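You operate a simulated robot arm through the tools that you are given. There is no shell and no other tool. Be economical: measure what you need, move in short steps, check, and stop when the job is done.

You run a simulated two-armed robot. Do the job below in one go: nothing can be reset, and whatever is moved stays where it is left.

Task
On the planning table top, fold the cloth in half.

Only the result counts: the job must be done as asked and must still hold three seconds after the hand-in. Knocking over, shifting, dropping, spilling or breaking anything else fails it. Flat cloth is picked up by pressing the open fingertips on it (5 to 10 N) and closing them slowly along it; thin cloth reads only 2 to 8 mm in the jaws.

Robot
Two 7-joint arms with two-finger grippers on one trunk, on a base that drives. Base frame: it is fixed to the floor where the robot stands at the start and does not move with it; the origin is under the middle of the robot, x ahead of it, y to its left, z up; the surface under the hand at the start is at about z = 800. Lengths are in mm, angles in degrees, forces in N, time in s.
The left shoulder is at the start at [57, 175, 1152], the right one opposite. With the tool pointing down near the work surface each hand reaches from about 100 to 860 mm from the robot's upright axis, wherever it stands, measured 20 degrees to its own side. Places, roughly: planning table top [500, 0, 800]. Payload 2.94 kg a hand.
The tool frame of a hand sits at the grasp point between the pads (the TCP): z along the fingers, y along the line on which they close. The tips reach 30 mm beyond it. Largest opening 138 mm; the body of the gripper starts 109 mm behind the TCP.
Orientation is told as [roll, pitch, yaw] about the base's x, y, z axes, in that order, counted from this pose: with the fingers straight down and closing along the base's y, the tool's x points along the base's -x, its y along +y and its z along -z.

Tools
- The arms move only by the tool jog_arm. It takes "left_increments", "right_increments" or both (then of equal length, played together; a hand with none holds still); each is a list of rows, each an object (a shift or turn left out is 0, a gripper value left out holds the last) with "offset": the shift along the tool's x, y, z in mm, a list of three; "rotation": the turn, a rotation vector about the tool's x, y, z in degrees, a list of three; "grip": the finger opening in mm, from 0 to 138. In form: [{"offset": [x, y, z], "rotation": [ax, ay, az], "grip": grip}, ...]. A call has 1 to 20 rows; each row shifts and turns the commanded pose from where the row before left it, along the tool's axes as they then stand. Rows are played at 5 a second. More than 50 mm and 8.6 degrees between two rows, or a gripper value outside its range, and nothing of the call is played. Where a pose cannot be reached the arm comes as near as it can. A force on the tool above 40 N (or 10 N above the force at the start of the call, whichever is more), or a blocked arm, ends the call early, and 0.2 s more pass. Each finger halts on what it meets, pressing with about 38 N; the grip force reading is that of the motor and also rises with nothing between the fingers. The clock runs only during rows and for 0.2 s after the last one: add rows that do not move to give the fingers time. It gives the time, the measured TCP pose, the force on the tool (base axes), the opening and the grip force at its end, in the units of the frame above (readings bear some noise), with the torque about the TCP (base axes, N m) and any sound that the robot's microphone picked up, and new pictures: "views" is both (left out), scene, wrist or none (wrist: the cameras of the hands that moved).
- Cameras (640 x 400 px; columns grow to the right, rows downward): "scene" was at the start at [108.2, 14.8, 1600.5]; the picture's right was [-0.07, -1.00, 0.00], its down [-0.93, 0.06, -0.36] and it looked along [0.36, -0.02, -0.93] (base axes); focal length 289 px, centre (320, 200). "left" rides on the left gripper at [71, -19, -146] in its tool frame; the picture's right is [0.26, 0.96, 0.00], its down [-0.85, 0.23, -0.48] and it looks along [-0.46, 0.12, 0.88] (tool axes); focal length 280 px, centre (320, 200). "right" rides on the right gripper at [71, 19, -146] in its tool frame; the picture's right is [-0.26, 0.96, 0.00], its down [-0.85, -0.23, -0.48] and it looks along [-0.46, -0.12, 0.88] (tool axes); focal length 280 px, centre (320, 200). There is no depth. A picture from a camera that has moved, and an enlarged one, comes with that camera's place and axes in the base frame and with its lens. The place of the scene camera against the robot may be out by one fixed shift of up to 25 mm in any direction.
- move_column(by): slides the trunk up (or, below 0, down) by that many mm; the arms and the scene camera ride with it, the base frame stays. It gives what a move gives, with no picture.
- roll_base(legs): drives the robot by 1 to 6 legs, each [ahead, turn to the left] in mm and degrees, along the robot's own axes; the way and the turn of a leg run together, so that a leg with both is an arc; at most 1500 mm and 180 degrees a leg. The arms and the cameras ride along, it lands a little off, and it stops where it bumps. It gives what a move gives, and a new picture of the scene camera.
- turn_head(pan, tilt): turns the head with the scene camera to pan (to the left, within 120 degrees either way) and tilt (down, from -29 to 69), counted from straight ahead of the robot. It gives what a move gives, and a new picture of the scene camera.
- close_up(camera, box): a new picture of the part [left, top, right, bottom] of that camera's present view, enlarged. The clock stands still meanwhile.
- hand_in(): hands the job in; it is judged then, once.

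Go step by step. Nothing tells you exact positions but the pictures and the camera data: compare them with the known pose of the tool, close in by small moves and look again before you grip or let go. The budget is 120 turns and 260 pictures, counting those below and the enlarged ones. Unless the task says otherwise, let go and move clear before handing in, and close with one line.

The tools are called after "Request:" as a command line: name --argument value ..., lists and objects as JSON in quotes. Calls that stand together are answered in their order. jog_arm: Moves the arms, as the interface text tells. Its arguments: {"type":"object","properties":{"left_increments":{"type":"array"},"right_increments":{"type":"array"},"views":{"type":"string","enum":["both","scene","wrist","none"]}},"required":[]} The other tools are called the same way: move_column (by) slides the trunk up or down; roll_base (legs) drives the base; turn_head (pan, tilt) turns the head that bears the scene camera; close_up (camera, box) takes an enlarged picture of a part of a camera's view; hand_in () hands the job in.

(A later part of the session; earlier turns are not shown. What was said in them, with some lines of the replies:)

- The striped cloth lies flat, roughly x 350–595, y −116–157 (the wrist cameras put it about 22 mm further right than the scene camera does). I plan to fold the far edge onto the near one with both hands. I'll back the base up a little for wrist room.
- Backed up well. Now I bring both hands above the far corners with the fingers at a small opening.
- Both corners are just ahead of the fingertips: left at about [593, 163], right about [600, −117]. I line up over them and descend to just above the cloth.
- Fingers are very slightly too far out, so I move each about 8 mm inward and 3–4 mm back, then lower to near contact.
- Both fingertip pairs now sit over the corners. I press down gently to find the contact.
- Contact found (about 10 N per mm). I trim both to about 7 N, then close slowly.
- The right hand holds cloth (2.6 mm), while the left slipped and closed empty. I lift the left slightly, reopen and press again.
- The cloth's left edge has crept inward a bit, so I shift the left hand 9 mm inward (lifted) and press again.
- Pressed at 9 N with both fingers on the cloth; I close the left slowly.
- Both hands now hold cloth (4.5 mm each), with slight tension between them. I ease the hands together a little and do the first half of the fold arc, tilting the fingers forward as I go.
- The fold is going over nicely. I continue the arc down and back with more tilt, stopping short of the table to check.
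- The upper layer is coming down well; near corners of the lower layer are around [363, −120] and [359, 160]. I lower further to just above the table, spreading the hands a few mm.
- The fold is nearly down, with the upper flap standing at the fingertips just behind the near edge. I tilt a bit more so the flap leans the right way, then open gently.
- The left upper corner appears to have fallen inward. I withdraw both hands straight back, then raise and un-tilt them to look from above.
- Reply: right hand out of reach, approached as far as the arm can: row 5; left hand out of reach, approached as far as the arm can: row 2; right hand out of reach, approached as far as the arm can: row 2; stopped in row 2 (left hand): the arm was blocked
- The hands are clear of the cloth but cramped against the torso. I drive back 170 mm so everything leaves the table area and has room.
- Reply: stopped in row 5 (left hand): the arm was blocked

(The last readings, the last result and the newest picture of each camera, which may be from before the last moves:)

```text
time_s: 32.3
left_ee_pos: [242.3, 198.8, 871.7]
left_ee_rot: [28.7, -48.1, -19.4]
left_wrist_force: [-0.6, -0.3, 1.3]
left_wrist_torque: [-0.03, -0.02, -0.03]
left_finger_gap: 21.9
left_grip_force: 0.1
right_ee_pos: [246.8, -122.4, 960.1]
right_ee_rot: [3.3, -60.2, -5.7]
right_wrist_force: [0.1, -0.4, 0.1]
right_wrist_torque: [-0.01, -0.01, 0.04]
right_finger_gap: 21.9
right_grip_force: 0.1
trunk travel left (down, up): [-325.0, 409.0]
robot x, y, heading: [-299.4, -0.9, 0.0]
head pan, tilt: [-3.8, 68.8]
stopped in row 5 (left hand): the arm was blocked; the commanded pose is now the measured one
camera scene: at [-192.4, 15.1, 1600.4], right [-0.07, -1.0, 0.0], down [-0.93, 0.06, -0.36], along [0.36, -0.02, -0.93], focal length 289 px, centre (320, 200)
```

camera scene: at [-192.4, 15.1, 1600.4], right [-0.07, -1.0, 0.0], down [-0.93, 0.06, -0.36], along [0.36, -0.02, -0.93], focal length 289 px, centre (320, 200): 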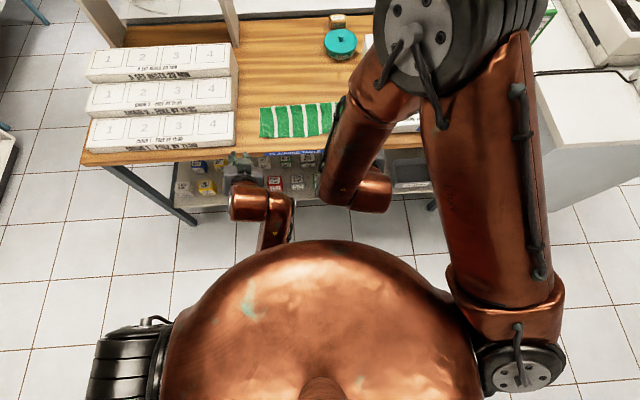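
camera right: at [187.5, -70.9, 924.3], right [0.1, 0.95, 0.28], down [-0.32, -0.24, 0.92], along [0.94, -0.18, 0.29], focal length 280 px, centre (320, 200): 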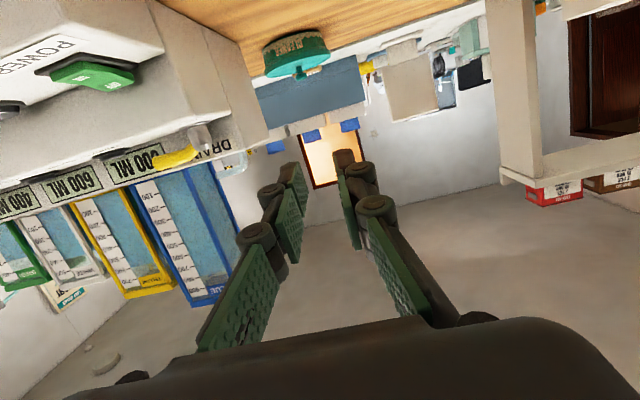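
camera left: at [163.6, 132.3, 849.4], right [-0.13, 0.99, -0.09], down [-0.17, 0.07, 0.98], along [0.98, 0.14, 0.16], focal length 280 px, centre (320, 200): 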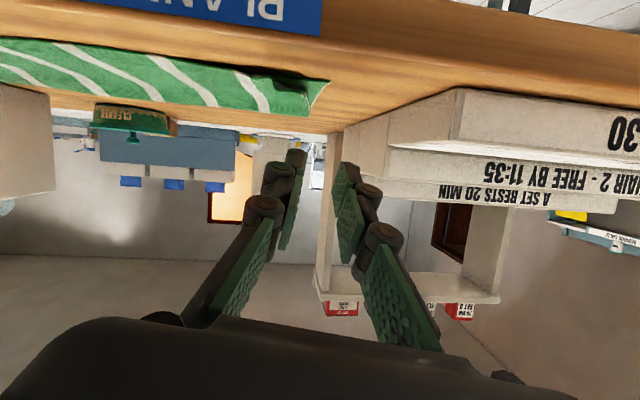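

The left arm was blocked again, so I look closer before moving more. First I raise both hands vertically a bit.

Request:
jog_arm --left_increments '[{"offset": [-14.9, 6.4, -11.7]}, {"offset": [-14.9, 6.4, -11.7]}, {"offset": [-14.9, 6.4, -11.7]}, {}]' --views "both"

```text
time_s: 33.3
left_ee_pos: [244.3, 217.6, 930.8]
left_ee_rot: [33.9, -46.9, -22.8]
left_wrist_force: [-0.6, -0.1, -0.9]
left_wrist_torque: [-0.02, 0.04, 0.03]
left_finger_gap: 21.7
left_grip_force: 0.1
right_ee_pos: [247.6, -121.7, 960.5]
right_ee_rot: [3.2, -60.2, -5.7]
right_wrist_force: [0.7, -0.2, -0.4]
right_wrist_torque: [-0.03, 0.01, 0.02]
right_finger_gap: 22.1
right_grip_force: 0.0
trunk travel left (down, up): [-325.0, 409.0]
robot x, y, heading: [-300.8, 2.3, 0.3]
head pan, tilt: [-3.8, 68.8]
camera scene: at [-192.4, 15.1, 1600.5], right [-0.07, -1.0, 0.0], down [-0.93, 0.06, -0.36], along [0.36, -0.02, -0.93], focal length 289 px, centre (320, 200)
camera left: at [86.9, 179.1, 954.0], right [-0.22, 0.96, 0.18], down [0.15, -0.14, 0.98], along [0.96, 0.24, -0.12], focal length 280 px, centre (320, 200)
```

scene: 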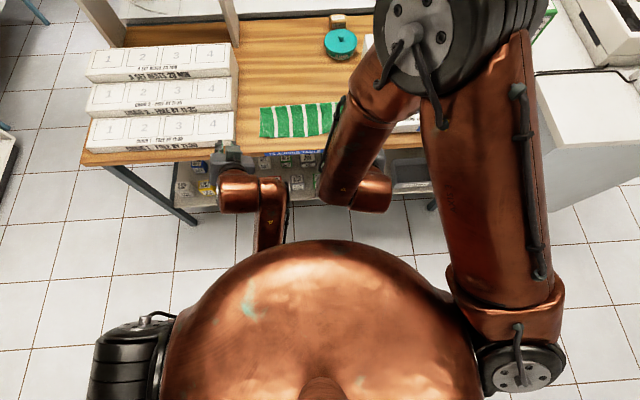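
left: 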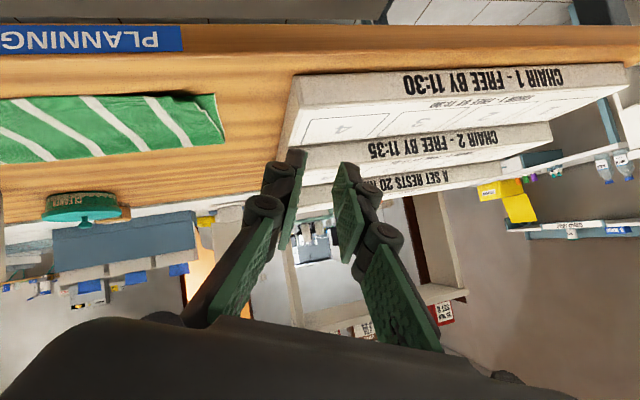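

The left elbow is folded in low. I raise and move the left hand forward while unwinding its tilt.

Request:
jog_arm --left_increments '[{"offset": [-16.8, 3, 5.9], "rotation": [3.2, 6.1, 0]}, {"offset": [-16.8, 3, 5.9], "rotation": [3.2, 6.1, 0]}, {"offset": [-18, 3, 2], "rotation": [3.2, 6.1, 0]}, {"offset": [-18, 3, 0], "rotation": [3.2, 6.1, 0]}, {"offset": [-18, 3, -3], "rotation": [3.2, 6.1, 0]}, {"offset": [-18, 3, -5], "rotation": [3.2, 6.1, 0]}, {}]' --right_increments '[{"rotation": [0, 5, 0], "offset": [-10, -4, 5]}, {"rotation": [0, 5, 0], "offset": [-10, -4, 5]}, {"rotation": [0, 5, 0], "offset": [-10, -4, 5]}, {"rotation": [0, 5, 0], "offset": [-10, -4, 0]}, {"rotation": [0, 5, 0], "offset": [-10, -4, 0]}, {"rotation": [0, 5, 0], "offset": [-10, -4, 0]}, {}]'

```text
time_s: 34.9
left_ee_pos: [368.6, 212.4, 971.9]
left_ee_rot: [2.5, -12.8, -8.3]
left_wrist_force: [1.2, 0.1, 0.8]
left_wrist_torque: [-0.02, -0.02, -0.03]
left_finger_gap: 22.1
left_grip_force: 0.0
left hand out of reach, approached as far as the arm can: row 4, 5
right_ee_pos: [297.3, -149.5, 995.8]
right_ee_rot: [1.9, -30.2, -3.9]
right_wrist_force: [-0.4, 0.4, -0.2]
right_wrist_torque: [-0.01, -0.02, -0.04]
right_finger_gap: 22.4
right_grip_force: 0.0
trunk travel left (down, up): [-325.0, 409.0]
robot x, y, heading: [-300.7, 1.7, -0.1]
head pan, tilt: [-3.8, 68.8]
camera scene: at [-192.9, 15.7, 1600.6], right [-0.07, -1.0, 0.0], down [-0.93, 0.06, -0.36], along [0.36, -0.02, -0.93], focal length 289 px, centre (320, 200)
camera right: at [163.5, -126.3, 1086.9], right [0.28, 0.95, 0.16], down [0.48, -0.28, 0.83], along [0.83, -0.15, -0.53], focal length 280 px, centre (320, 200)
camera left: at [264.4, 202.3, 1096.9], right [-0.12, 0.99, -0.02], down [0.74, 0.1, 0.66], along [0.66, 0.07, -0.75], focal length 280 px, centre (320, 200)
```

scene: 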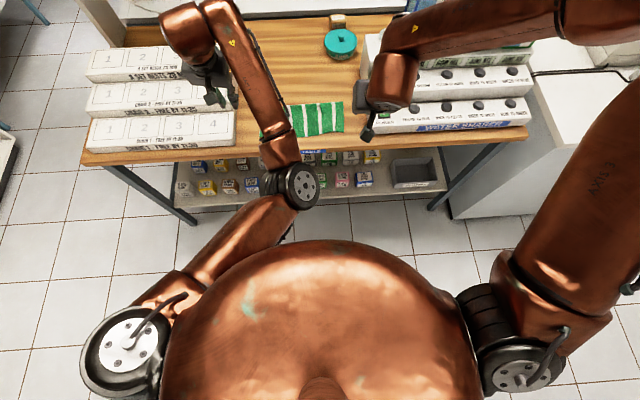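
right: 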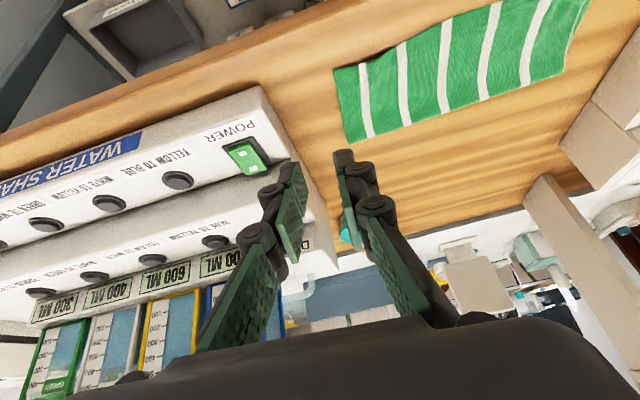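
left: 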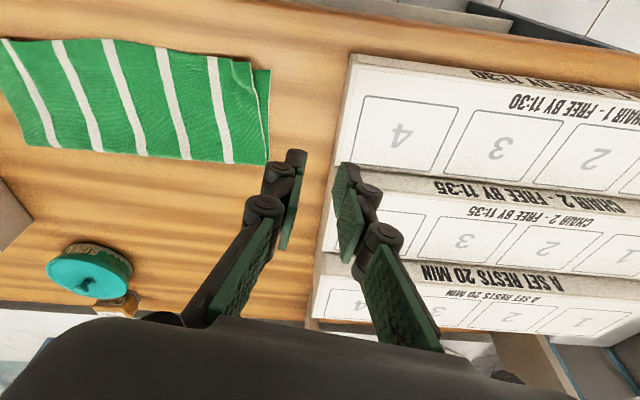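

The fold looks good overall. I zoom in on both near corners to judge the alignment.

Request:
close_up --camera "left" --box '[130, 20, 330, 180]'

Request:
close_up --camera "right" --box '[310, 0, 610, 160]'

```text
2.50 times, centred on (230, 100) of left
camera zoom: at [264.4, 202.3, 1096.9], right [-0.12, 0.99, -0.02], down [0.74, 0.1, 0.66], along [0.66, 0.07, -0.75], focal length 701 px, centre (545, 450)
```

zoom: 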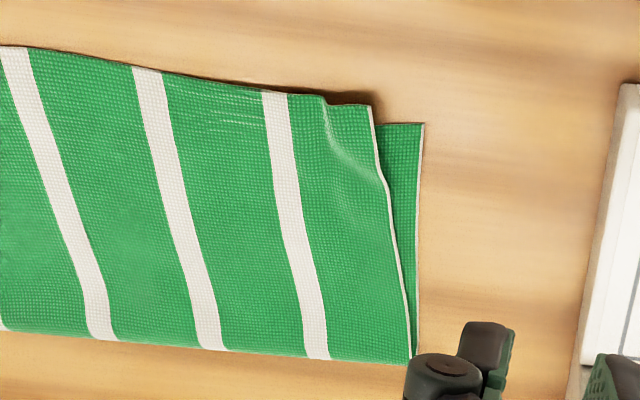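

```text
2.13 times, centred on (460, 80) of right
camera zoom: at [163.5, -126.3, 1086.9], right [0.28, 0.95, 0.16], down [0.48, -0.28, 0.83], along [0.83, -0.15, -0.53], focal length 598 px, centre (21, 456)
```

zoom: 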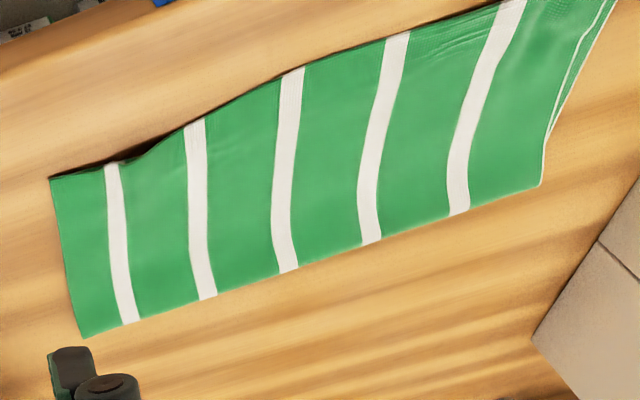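

The corners opened out by themselves; only the upper left near corner sits about 20 mm inward of the lower one ([353, 140] vs [359, 160]). I bring the closed left fingertips above it to nudge it outward.

Request:
jog_arm --left_increments '[{"rotation": [-1, 6.4, 0], "grip": 0}, {"rotation": [-1, 6.4, 0]}, {"offset": [0, -17, 15], "rotation": [0, 0, -4]}, {"offset": [0, -17, 15], "rotation": [0, 0, -4]}, {"offset": [0, -17, 20]}, {"offset": [0, -17, 20]}, {"offset": [0, -17, 20]}, {}, {}]' --views "both"

```text
time_s: 36.9
left_ee_pos: [368.6, 132.5, 873.9]
left_ee_rot: [4.6, -0.8, 0.5]
left_wrist_force: [0.4, 1.3, -0.6]
left_wrist_torque: [0.03, 0.04, 0.03]
left_finger_gap: 0.1
left_grip_force: 28.5
right_ee_pos: [298.2, -150.3, 995.1]
right_ee_rot: [1.8, -30.3, -3.9]
right_wrist_force: [-0.6, 0.5, 0.3]
right_wrist_torque: [-0.05, 0.03, 0.02]
right_finger_gap: 22.0
right_grip_force: 0.1
trunk travel left (down, up): [-325.0, 409.0]
robot x, y, heading: [-300.4, 2.7, -0.2]
head pan, tilt: [-3.8, 68.8]
camera scene: at [-192.1, 14.5, 1600.5], right [-0.07, -1.0, 0.0], down [-0.93, 0.06, -0.36], along [0.36, -0.02, -0.93], focal length 289 px, centre (320, 200)
camera left: at [295.8, 103.3, 1016.6], right [-0.27, 0.96, 0.07], down [0.84, 0.2, 0.5], along [0.47, 0.2, -0.86], focal length 280 px, centre (320, 200)
```

scene: 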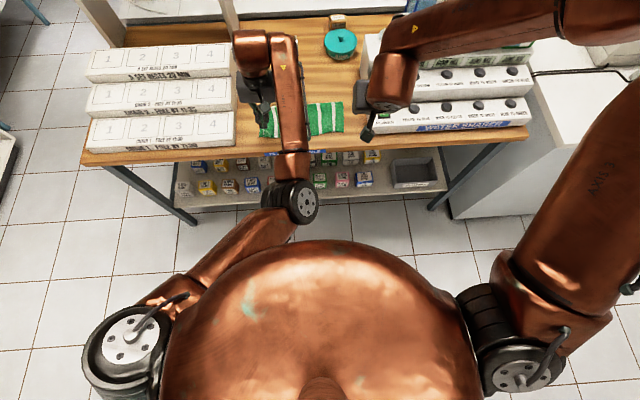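
left: 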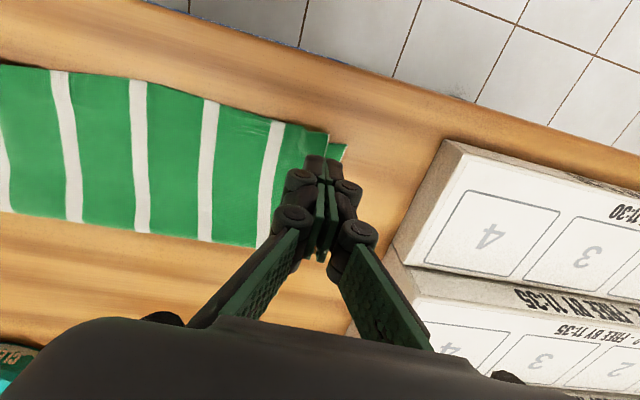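

I level the hand, shift 10 mm inward and lower until light contact on the upper layer near the corner.

Request:
jog_arm --left_increments '[{"rotation": [4.6, 0, 0], "offset": [0, -10, 0]}, {"offset": [0, 0, 15]}, {"offset": [0, 0, 15]}, {"offset": [0, 0, 5]}, {}]' --views "wrist"

Request:
jog_arm --left_increments '[{"offset": [0, 0, 1.5]}, {"offset": [0, 0, 1.5]}, {}]' --views "none"

```text
time_s: 38.1
left_ee_pos: [369.7, 125.9, 835.3]
left_ee_rot: [-0.1, -0.8, 0.5]
left_wrist_force: [0.3, 0.2, 0.1]
left_wrist_torque: [-0.03, -0.01, 0.02]
left_finger_gap: 0.1
left_grip_force: 28.4
left hand out of reach, approached as far as the arm can: row 1
right_ee_pos: [298.4, -149.8, 994.1]
right_ee_rot: [1.9, -30.2, -3.9]
right_wrist_force: [-0.7, -0.1, 0.1]
right_wrist_torque: [-0.01, -0.02, -0.01]
right_finger_gap: 21.9
right_grip_force: 0.1
trunk travel left (down, up): [-325.0, 409.0]
robot x, y, heading: [-297.0, 2.6, 0.2]
head pan, tilt: [-3.8, 68.8]
camera left: at [298.2, 106.6, 981.5], right [-0.27, 0.96, 0.0], down [0.84, 0.24, 0.49], along [0.47, 0.13, -0.87], focal length 280 px, centre (320, 200)
```

left: 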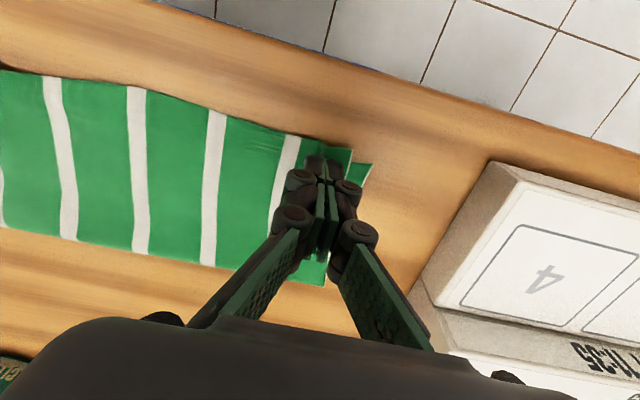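

```text
time_s: 38.9
left_ee_pos: [370.3, 125.6, 835.4]
left_ee_rot: [-0.1, -0.8, 0.6]
left_wrist_force: [-0.1, -0.3, 0.0]
left_wrist_torque: [0.02, -0.01, -0.02]
left_finger_gap: 0.2
left_grip_force: 28.2
right_ee_pos: [298.5, -150.7, 994.8]
right_ee_rot: [1.9, -30.2, -4.0]
right_wrist_force: [-0.6, 0.1, -0.7]
right_wrist_torque: [0.04, 0.01, -0.02]
right_finger_gap: 22.3
right_grip_force: 0.0
trunk travel left (down, up): [-325.0, 409.0]
robot x, y, heading: [-300.3, 1.9, -0.4]
head pan, tilt: [-3.8, 68.8]
```

No contact yet; I lower a little more.

Request:
jog_arm --left_increments '[{"offset": [0, 0, 1.5]}, {"offset": [0, 0, 1.5]}, {}, {}]' --views "none"

```text
time_s: 39.9
left_ee_pos: [370.8, 125.2, 832.0]
left_ee_rot: [-0.2, -0.9, 0.5]
left_wrist_force: [0.6, -0.2, 0.0]
left_wrist_torque: [-0.01, -0.01, 0.0]
left_finger_gap: 0.1
left_grip_force: 28.3
right_ee_pos: [297.8, -149.8, 994.3]
right_ee_rot: [1.9, -30.2, -3.8]
right_wrist_force: [-0.5, -0.2, 0.1]
right_wrist_torque: [0.0, -0.01, 0.01]
right_finger_gap: 22.0
right_grip_force: 0.0
trunk travel left (down, up): [-325.0, 409.0]
robot x, y, heading: [-298.8, -1.1, 0.0]
head pan, tilt: [-3.8, 68.8]
```

Request:
jog_arm --left_increments '[{"offset": [0, 0, 1.5]}, {"offset": [0, 0, 1]}, {}]' --views "none"

Request:
jog_arm --left_increments '[{"offset": [0, 0, 0.7]}, {}]' --views "wrist"

```text
time_s: 40.7
left_ee_pos: [371.2, 125.8, 830.7]
left_ee_rot: [-0.1, -0.7, 0.4]
left_wrist_force: [-0.6, 0.0, 0.5]
left_wrist_torque: [-0.03, 0.0, -0.01]
left_finger_gap: 0.0
left_grip_force: 27.5
right_ee_pos: [298.0, -150.6, 995.1]
right_ee_rot: [2.0, -30.3, -3.9]
right_wrist_force: [-0.7, 0.3, 0.7]
right_wrist_torque: [-0.03, -0.01, -0.02]
right_finger_gap: 22.1
right_grip_force: 0.1
trunk travel left (down, up): [-325.0, 409.0]
robot x, y, heading: [-300.3, -3.4, -0.0]
head pan, tilt: [-3.8, 68.8]
```

```text
time_s: 41.3
left_ee_pos: [372.5, 125.3, 828.4]
left_ee_rot: [-0.2, -0.7, 0.5]
left_wrist_force: [-0.5, 0.7, 3.0]
left_wrist_torque: [0.05, 0.02, -0.01]
left_finger_gap: 0.3
left_grip_force: 28.6
right_ee_pos: [298.4, -150.6, 995.2]
right_ee_rot: [1.8, -30.3, -3.8]
right_wrist_force: [-0.1, 0.7, -0.6]
right_wrist_torque: [-0.01, 0.04, 0.01]
right_finger_gap: 21.8
right_grip_force: 0.0
trunk travel left (down, up): [-325.0, 409.0]
robot x, y, heading: [-299.8, 0.8, 0.0]
head pan, tilt: [-3.8, 68.8]
camera left: at [298.5, 106.1, 973.7], right [-0.27, 0.96, 0.0], down [0.84, 0.24, 0.49], along [0.47, 0.13, -0.87], focal length 280 px, centre (320, 200)
```

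left: 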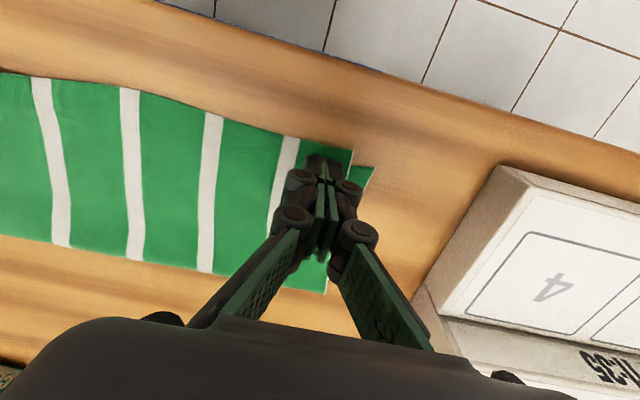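

Contact at 3 N. I drag lightly outward (+y) and slightly forward.

Request:
jog_arm --left_increments '[{"offset": [-0.5, 2, 0]}, {"offset": [-0.5, 2, 0]}, {"offset": [-0.5, 2, 0]}, {"offset": [-0.5, 2, 0]}, {"offset": [-0.5, 2, 0]}, {}]' --views "wrist"

```text
time_s: 42.7
left_ee_pos: [373.5, 134.4, 829.0]
left_ee_rot: [0.0, -0.8, 0.5]
left_wrist_force: [-0.3, -1.6, 5.4]
left_wrist_torque: [-0.03, 0.04, 0.0]
left_finger_gap: 0.3
left_grip_force: 28.6
right_ee_pos: [298.0, -149.6, 995.5]
right_ee_rot: [2.0, -30.2, -3.9]
right_wrist_force: [0.1, -0.2, -0.5]
right_wrist_torque: [-0.02, -0.01, 0.0]
right_finger_gap: 22.1
right_grip_force: 0.1
trunk travel left (down, up): [-325.0, 409.0]
robot x, y, heading: [-300.7, -0.5, 0.1]
head pan, tilt: [-3.8, 68.8]
camera left: at [300.8, 115.6, 973.6], right [-0.27, 0.96, 0.0], down [0.84, 0.24, 0.49], along [0.47, 0.13, -0.87], focal length 280 px, centre (320, 200)
```

left: 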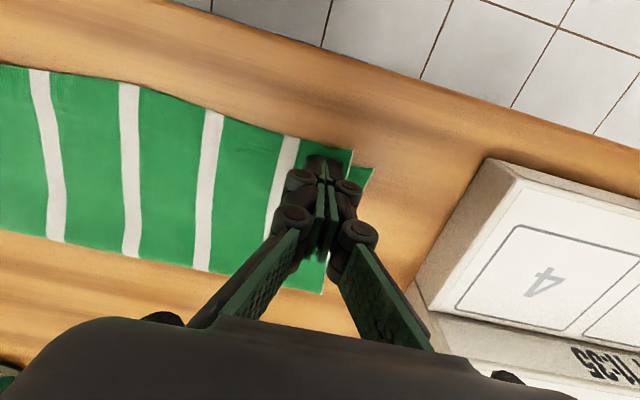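

Both layers slid together, so the offset stays about 19 mm. Instead I'll lift off, press on the exposed strip of the lower layer and slide that inward under the upper one.

Request:
jog_arm --left_increments '[{"offset": [0, 0, -15]}, {"offset": [2, 17, 0]}, {"offset": [2, 15, 0]}, {"offset": [0, 0, 8]}, {"offset": [0, 0, 4]}, {}]' --views "wrist"

```text
time_s: 44.1
left_ee_pos: [369.1, 167.7, 832.4]
left_ee_rot: [-0.2, -0.8, 0.5]
left_wrist_force: [0.8, 0.0, -0.9]
left_wrist_torque: [-0.01, 0.02, 0.0]
left_finger_gap: 0.0
left_grip_force: 28.2
right_ee_pos: [298.8, -150.0, 994.9]
right_ee_rot: [1.9, -30.1, -3.9]
right_wrist_force: [-0.3, -0.2, -0.2]
right_wrist_torque: [0.0, -0.01, 0.05]
right_finger_gap: 21.7
right_grip_force: 0.0
trunk travel left (down, up): [-325.0, 409.0]
robot x, y, heading: [-301.3, 2.4, 0.1]
head pan, tilt: [-3.8, 68.8]
camera left: at [296.7, 148.9, 976.7], right [-0.27, 0.96, 0.0], down [0.84, 0.24, 0.49], along [0.47, 0.13, -0.87], focal length 280 px, centre (320, 200)
```

left: 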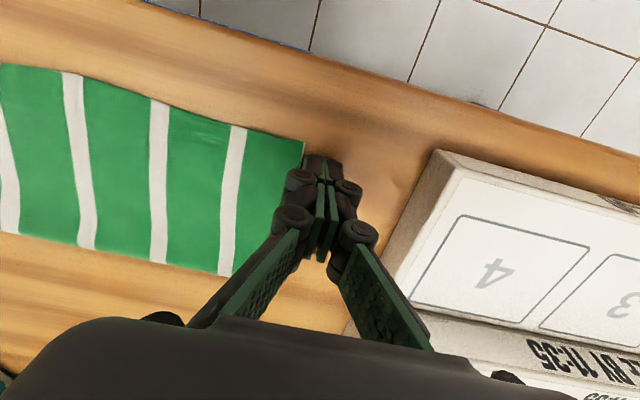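

Request:
jog_arm --left_increments '[{"offset": [0, 3, 0]}, {"offset": [0, 0, 2]}, {"offset": [0, 0, 1.5]}, {"offset": [0, 0, 0.5]}, {}]' --views "none"

```text
time_s: 45.3
left_ee_pos: [369.7, 169.6, 828.9]
left_ee_rot: [-0.1, -0.8, 0.6]
left_wrist_force: [-0.1, 0.0, -0.1]
left_wrist_torque: [-0.01, -0.04, 0.03]
left_finger_gap: 0.0
left_grip_force: 28.3
right_ee_pos: [297.7, -149.8, 993.7]
right_ee_rot: [1.9, -30.1, -4.0]
right_wrist_force: [-0.4, 0.3, -0.2]
right_wrist_torque: [0.0, 0.03, -0.02]
right_finger_gap: 21.8
right_grip_force: 0.2
trunk travel left (down, up): [-325.0, 409.0]
robot x, y, heading: [-301.5, -0.8, 0.0]
head pan, tilt: [-3.8, 68.8]
```

Request:
jog_arm --left_increments '[{"offset": [0, 0, 1]}, {"offset": [0, 0, 0.5]}, {}]' --views "none"

```text
time_s: 46.1
left_ee_pos: [369.8, 171.9, 828.3]
left_ee_rot: [0.1, -0.8, 0.5]
left_wrist_force: [-1.6, -1.4, 6.5]
left_wrist_torque: [-0.06, 0.07, 0.01]
left_finger_gap: 0.0
left_grip_force: 28.7
right_ee_pos: [297.5, -150.5, 996.4]
right_ee_rot: [1.9, -30.3, -3.8]
right_wrist_force: [0.2, 0.0, -0.5]
right_wrist_torque: [0.01, -0.03, -0.01]
right_finger_gap: 21.9
right_grip_force: 0.1
trunk travel left (down, up): [-325.0, 409.0]
robot x, y, heading: [-301.6, 1.2, -0.2]
head pan, tilt: [-3.8, 68.8]
```

Contact at 6.5 N on the lower strip; I slide inward 11 mm, then lift and look.

Request:
jog_arm --left_increments '[{"offset": [0.3, -2, 0]}, {"offset": [0.3, -2, 0]}, {"offset": [0.3, -2, 0]}, {"offset": [0.3, -2, 0]}, {"offset": [0.3, -2, 0]}, {"offset": [0, -1, 0]}, {}, {"offset": [0, 0, -20]}, {"offset": [0, 15, -30]}, {"offset": [0, 15, -30]}, {"offset": [0, 15, -30]}, {}]' --views "wrist"

Request:
close_up --camera "right" --box '[310, 0, 610, 160]'

```text
time_s: 48.7
left_ee_pos: [365.8, 203.6, 937.4]
left_ee_rot: [0.1, -0.7, 0.5]
left_wrist_force: [0.3, 0.0, 0.8]
left_wrist_torque: [0.0, 0.05, -0.03]
left_finger_gap: 0.1
left_grip_force: 28.8
right_ee_pos: [298.3, -150.6, 994.7]
right_ee_rot: [1.9, -30.1, -3.9]
right_wrist_force: [0.9, -0.1, 0.8]
right_wrist_torque: [0.0, -0.03, 0.01]
right_finger_gap: 21.9
right_grip_force: 0.1
trunk travel left (down, up): [-325.0, 409.0]
robot x, y, heading: [-302.8, 2.5, 0.1]
head pan, tilt: [-3.8, 68.8]
camera left: at [293.7, 185.6, 1081.4], right [-0.27, 0.96, 0.0], down [0.84, 0.24, 0.49], along [0.47, 0.13, -0.87], focal length 280 px, centre (320, 200)
```

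left: 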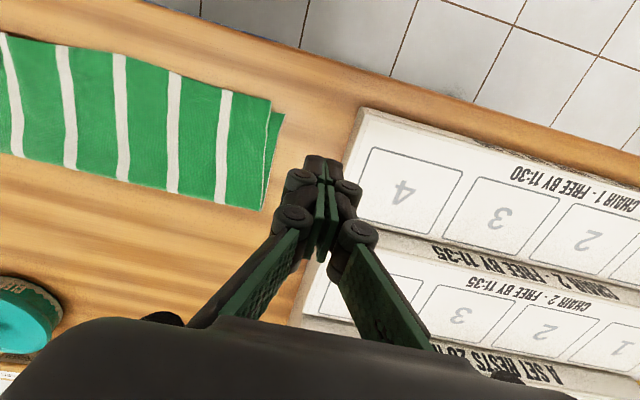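

```text
2.13 times, centred on (460, 80) of right
camera zoom: at [164.1, -127.2, 1086.1], right [0.28, 0.95, 0.16], down [0.48, -0.28, 0.83], along [0.83, -0.15, -0.53], focal length 598 px, centre (21, 456)
```

zoom: 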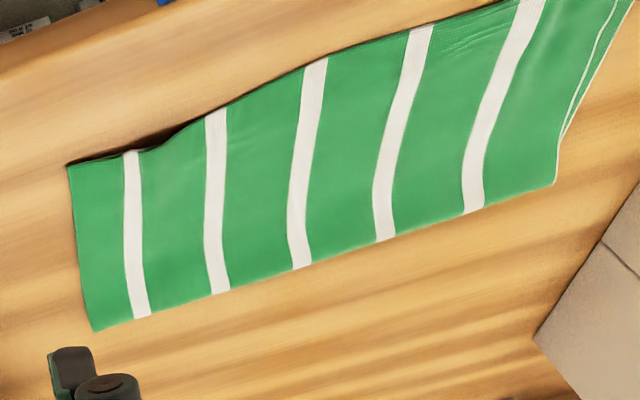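

Request:
close_up --camera "left" --box '[140, 60, 320, 220]'

```text
2.50 times, centred on (230, 140) of left
camera zoom: at [293.7, 185.6, 1081.4], right [-0.27, 0.96, 0.0], down [0.84, 0.24, 0.49], along [0.47, 0.13, -0.87], focal length 701 px, centre (545, 350)
```

zoom: 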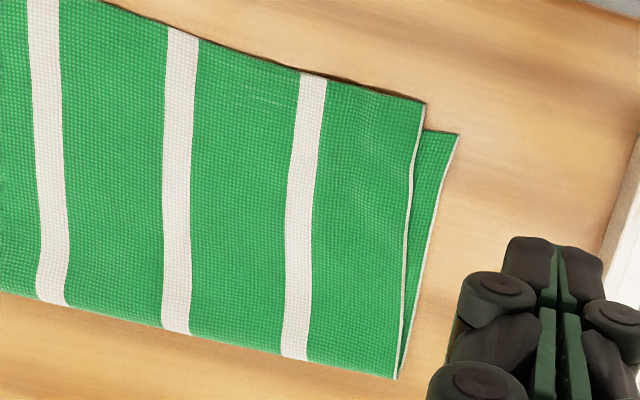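

The upper layer now lies flat over the lower one. The near left corners are about 16 mm apart and I can see no offset on the right, and both hands are clear, so I hand in.

Request:
hand_in

```text
The job is handed in.
```

I folded the cloth in half on the planning table, far edge over near edge. The upper layer lies flat, about 16 mm off the lower one at the near left corner, and I didn't disturb anything else that I could see.
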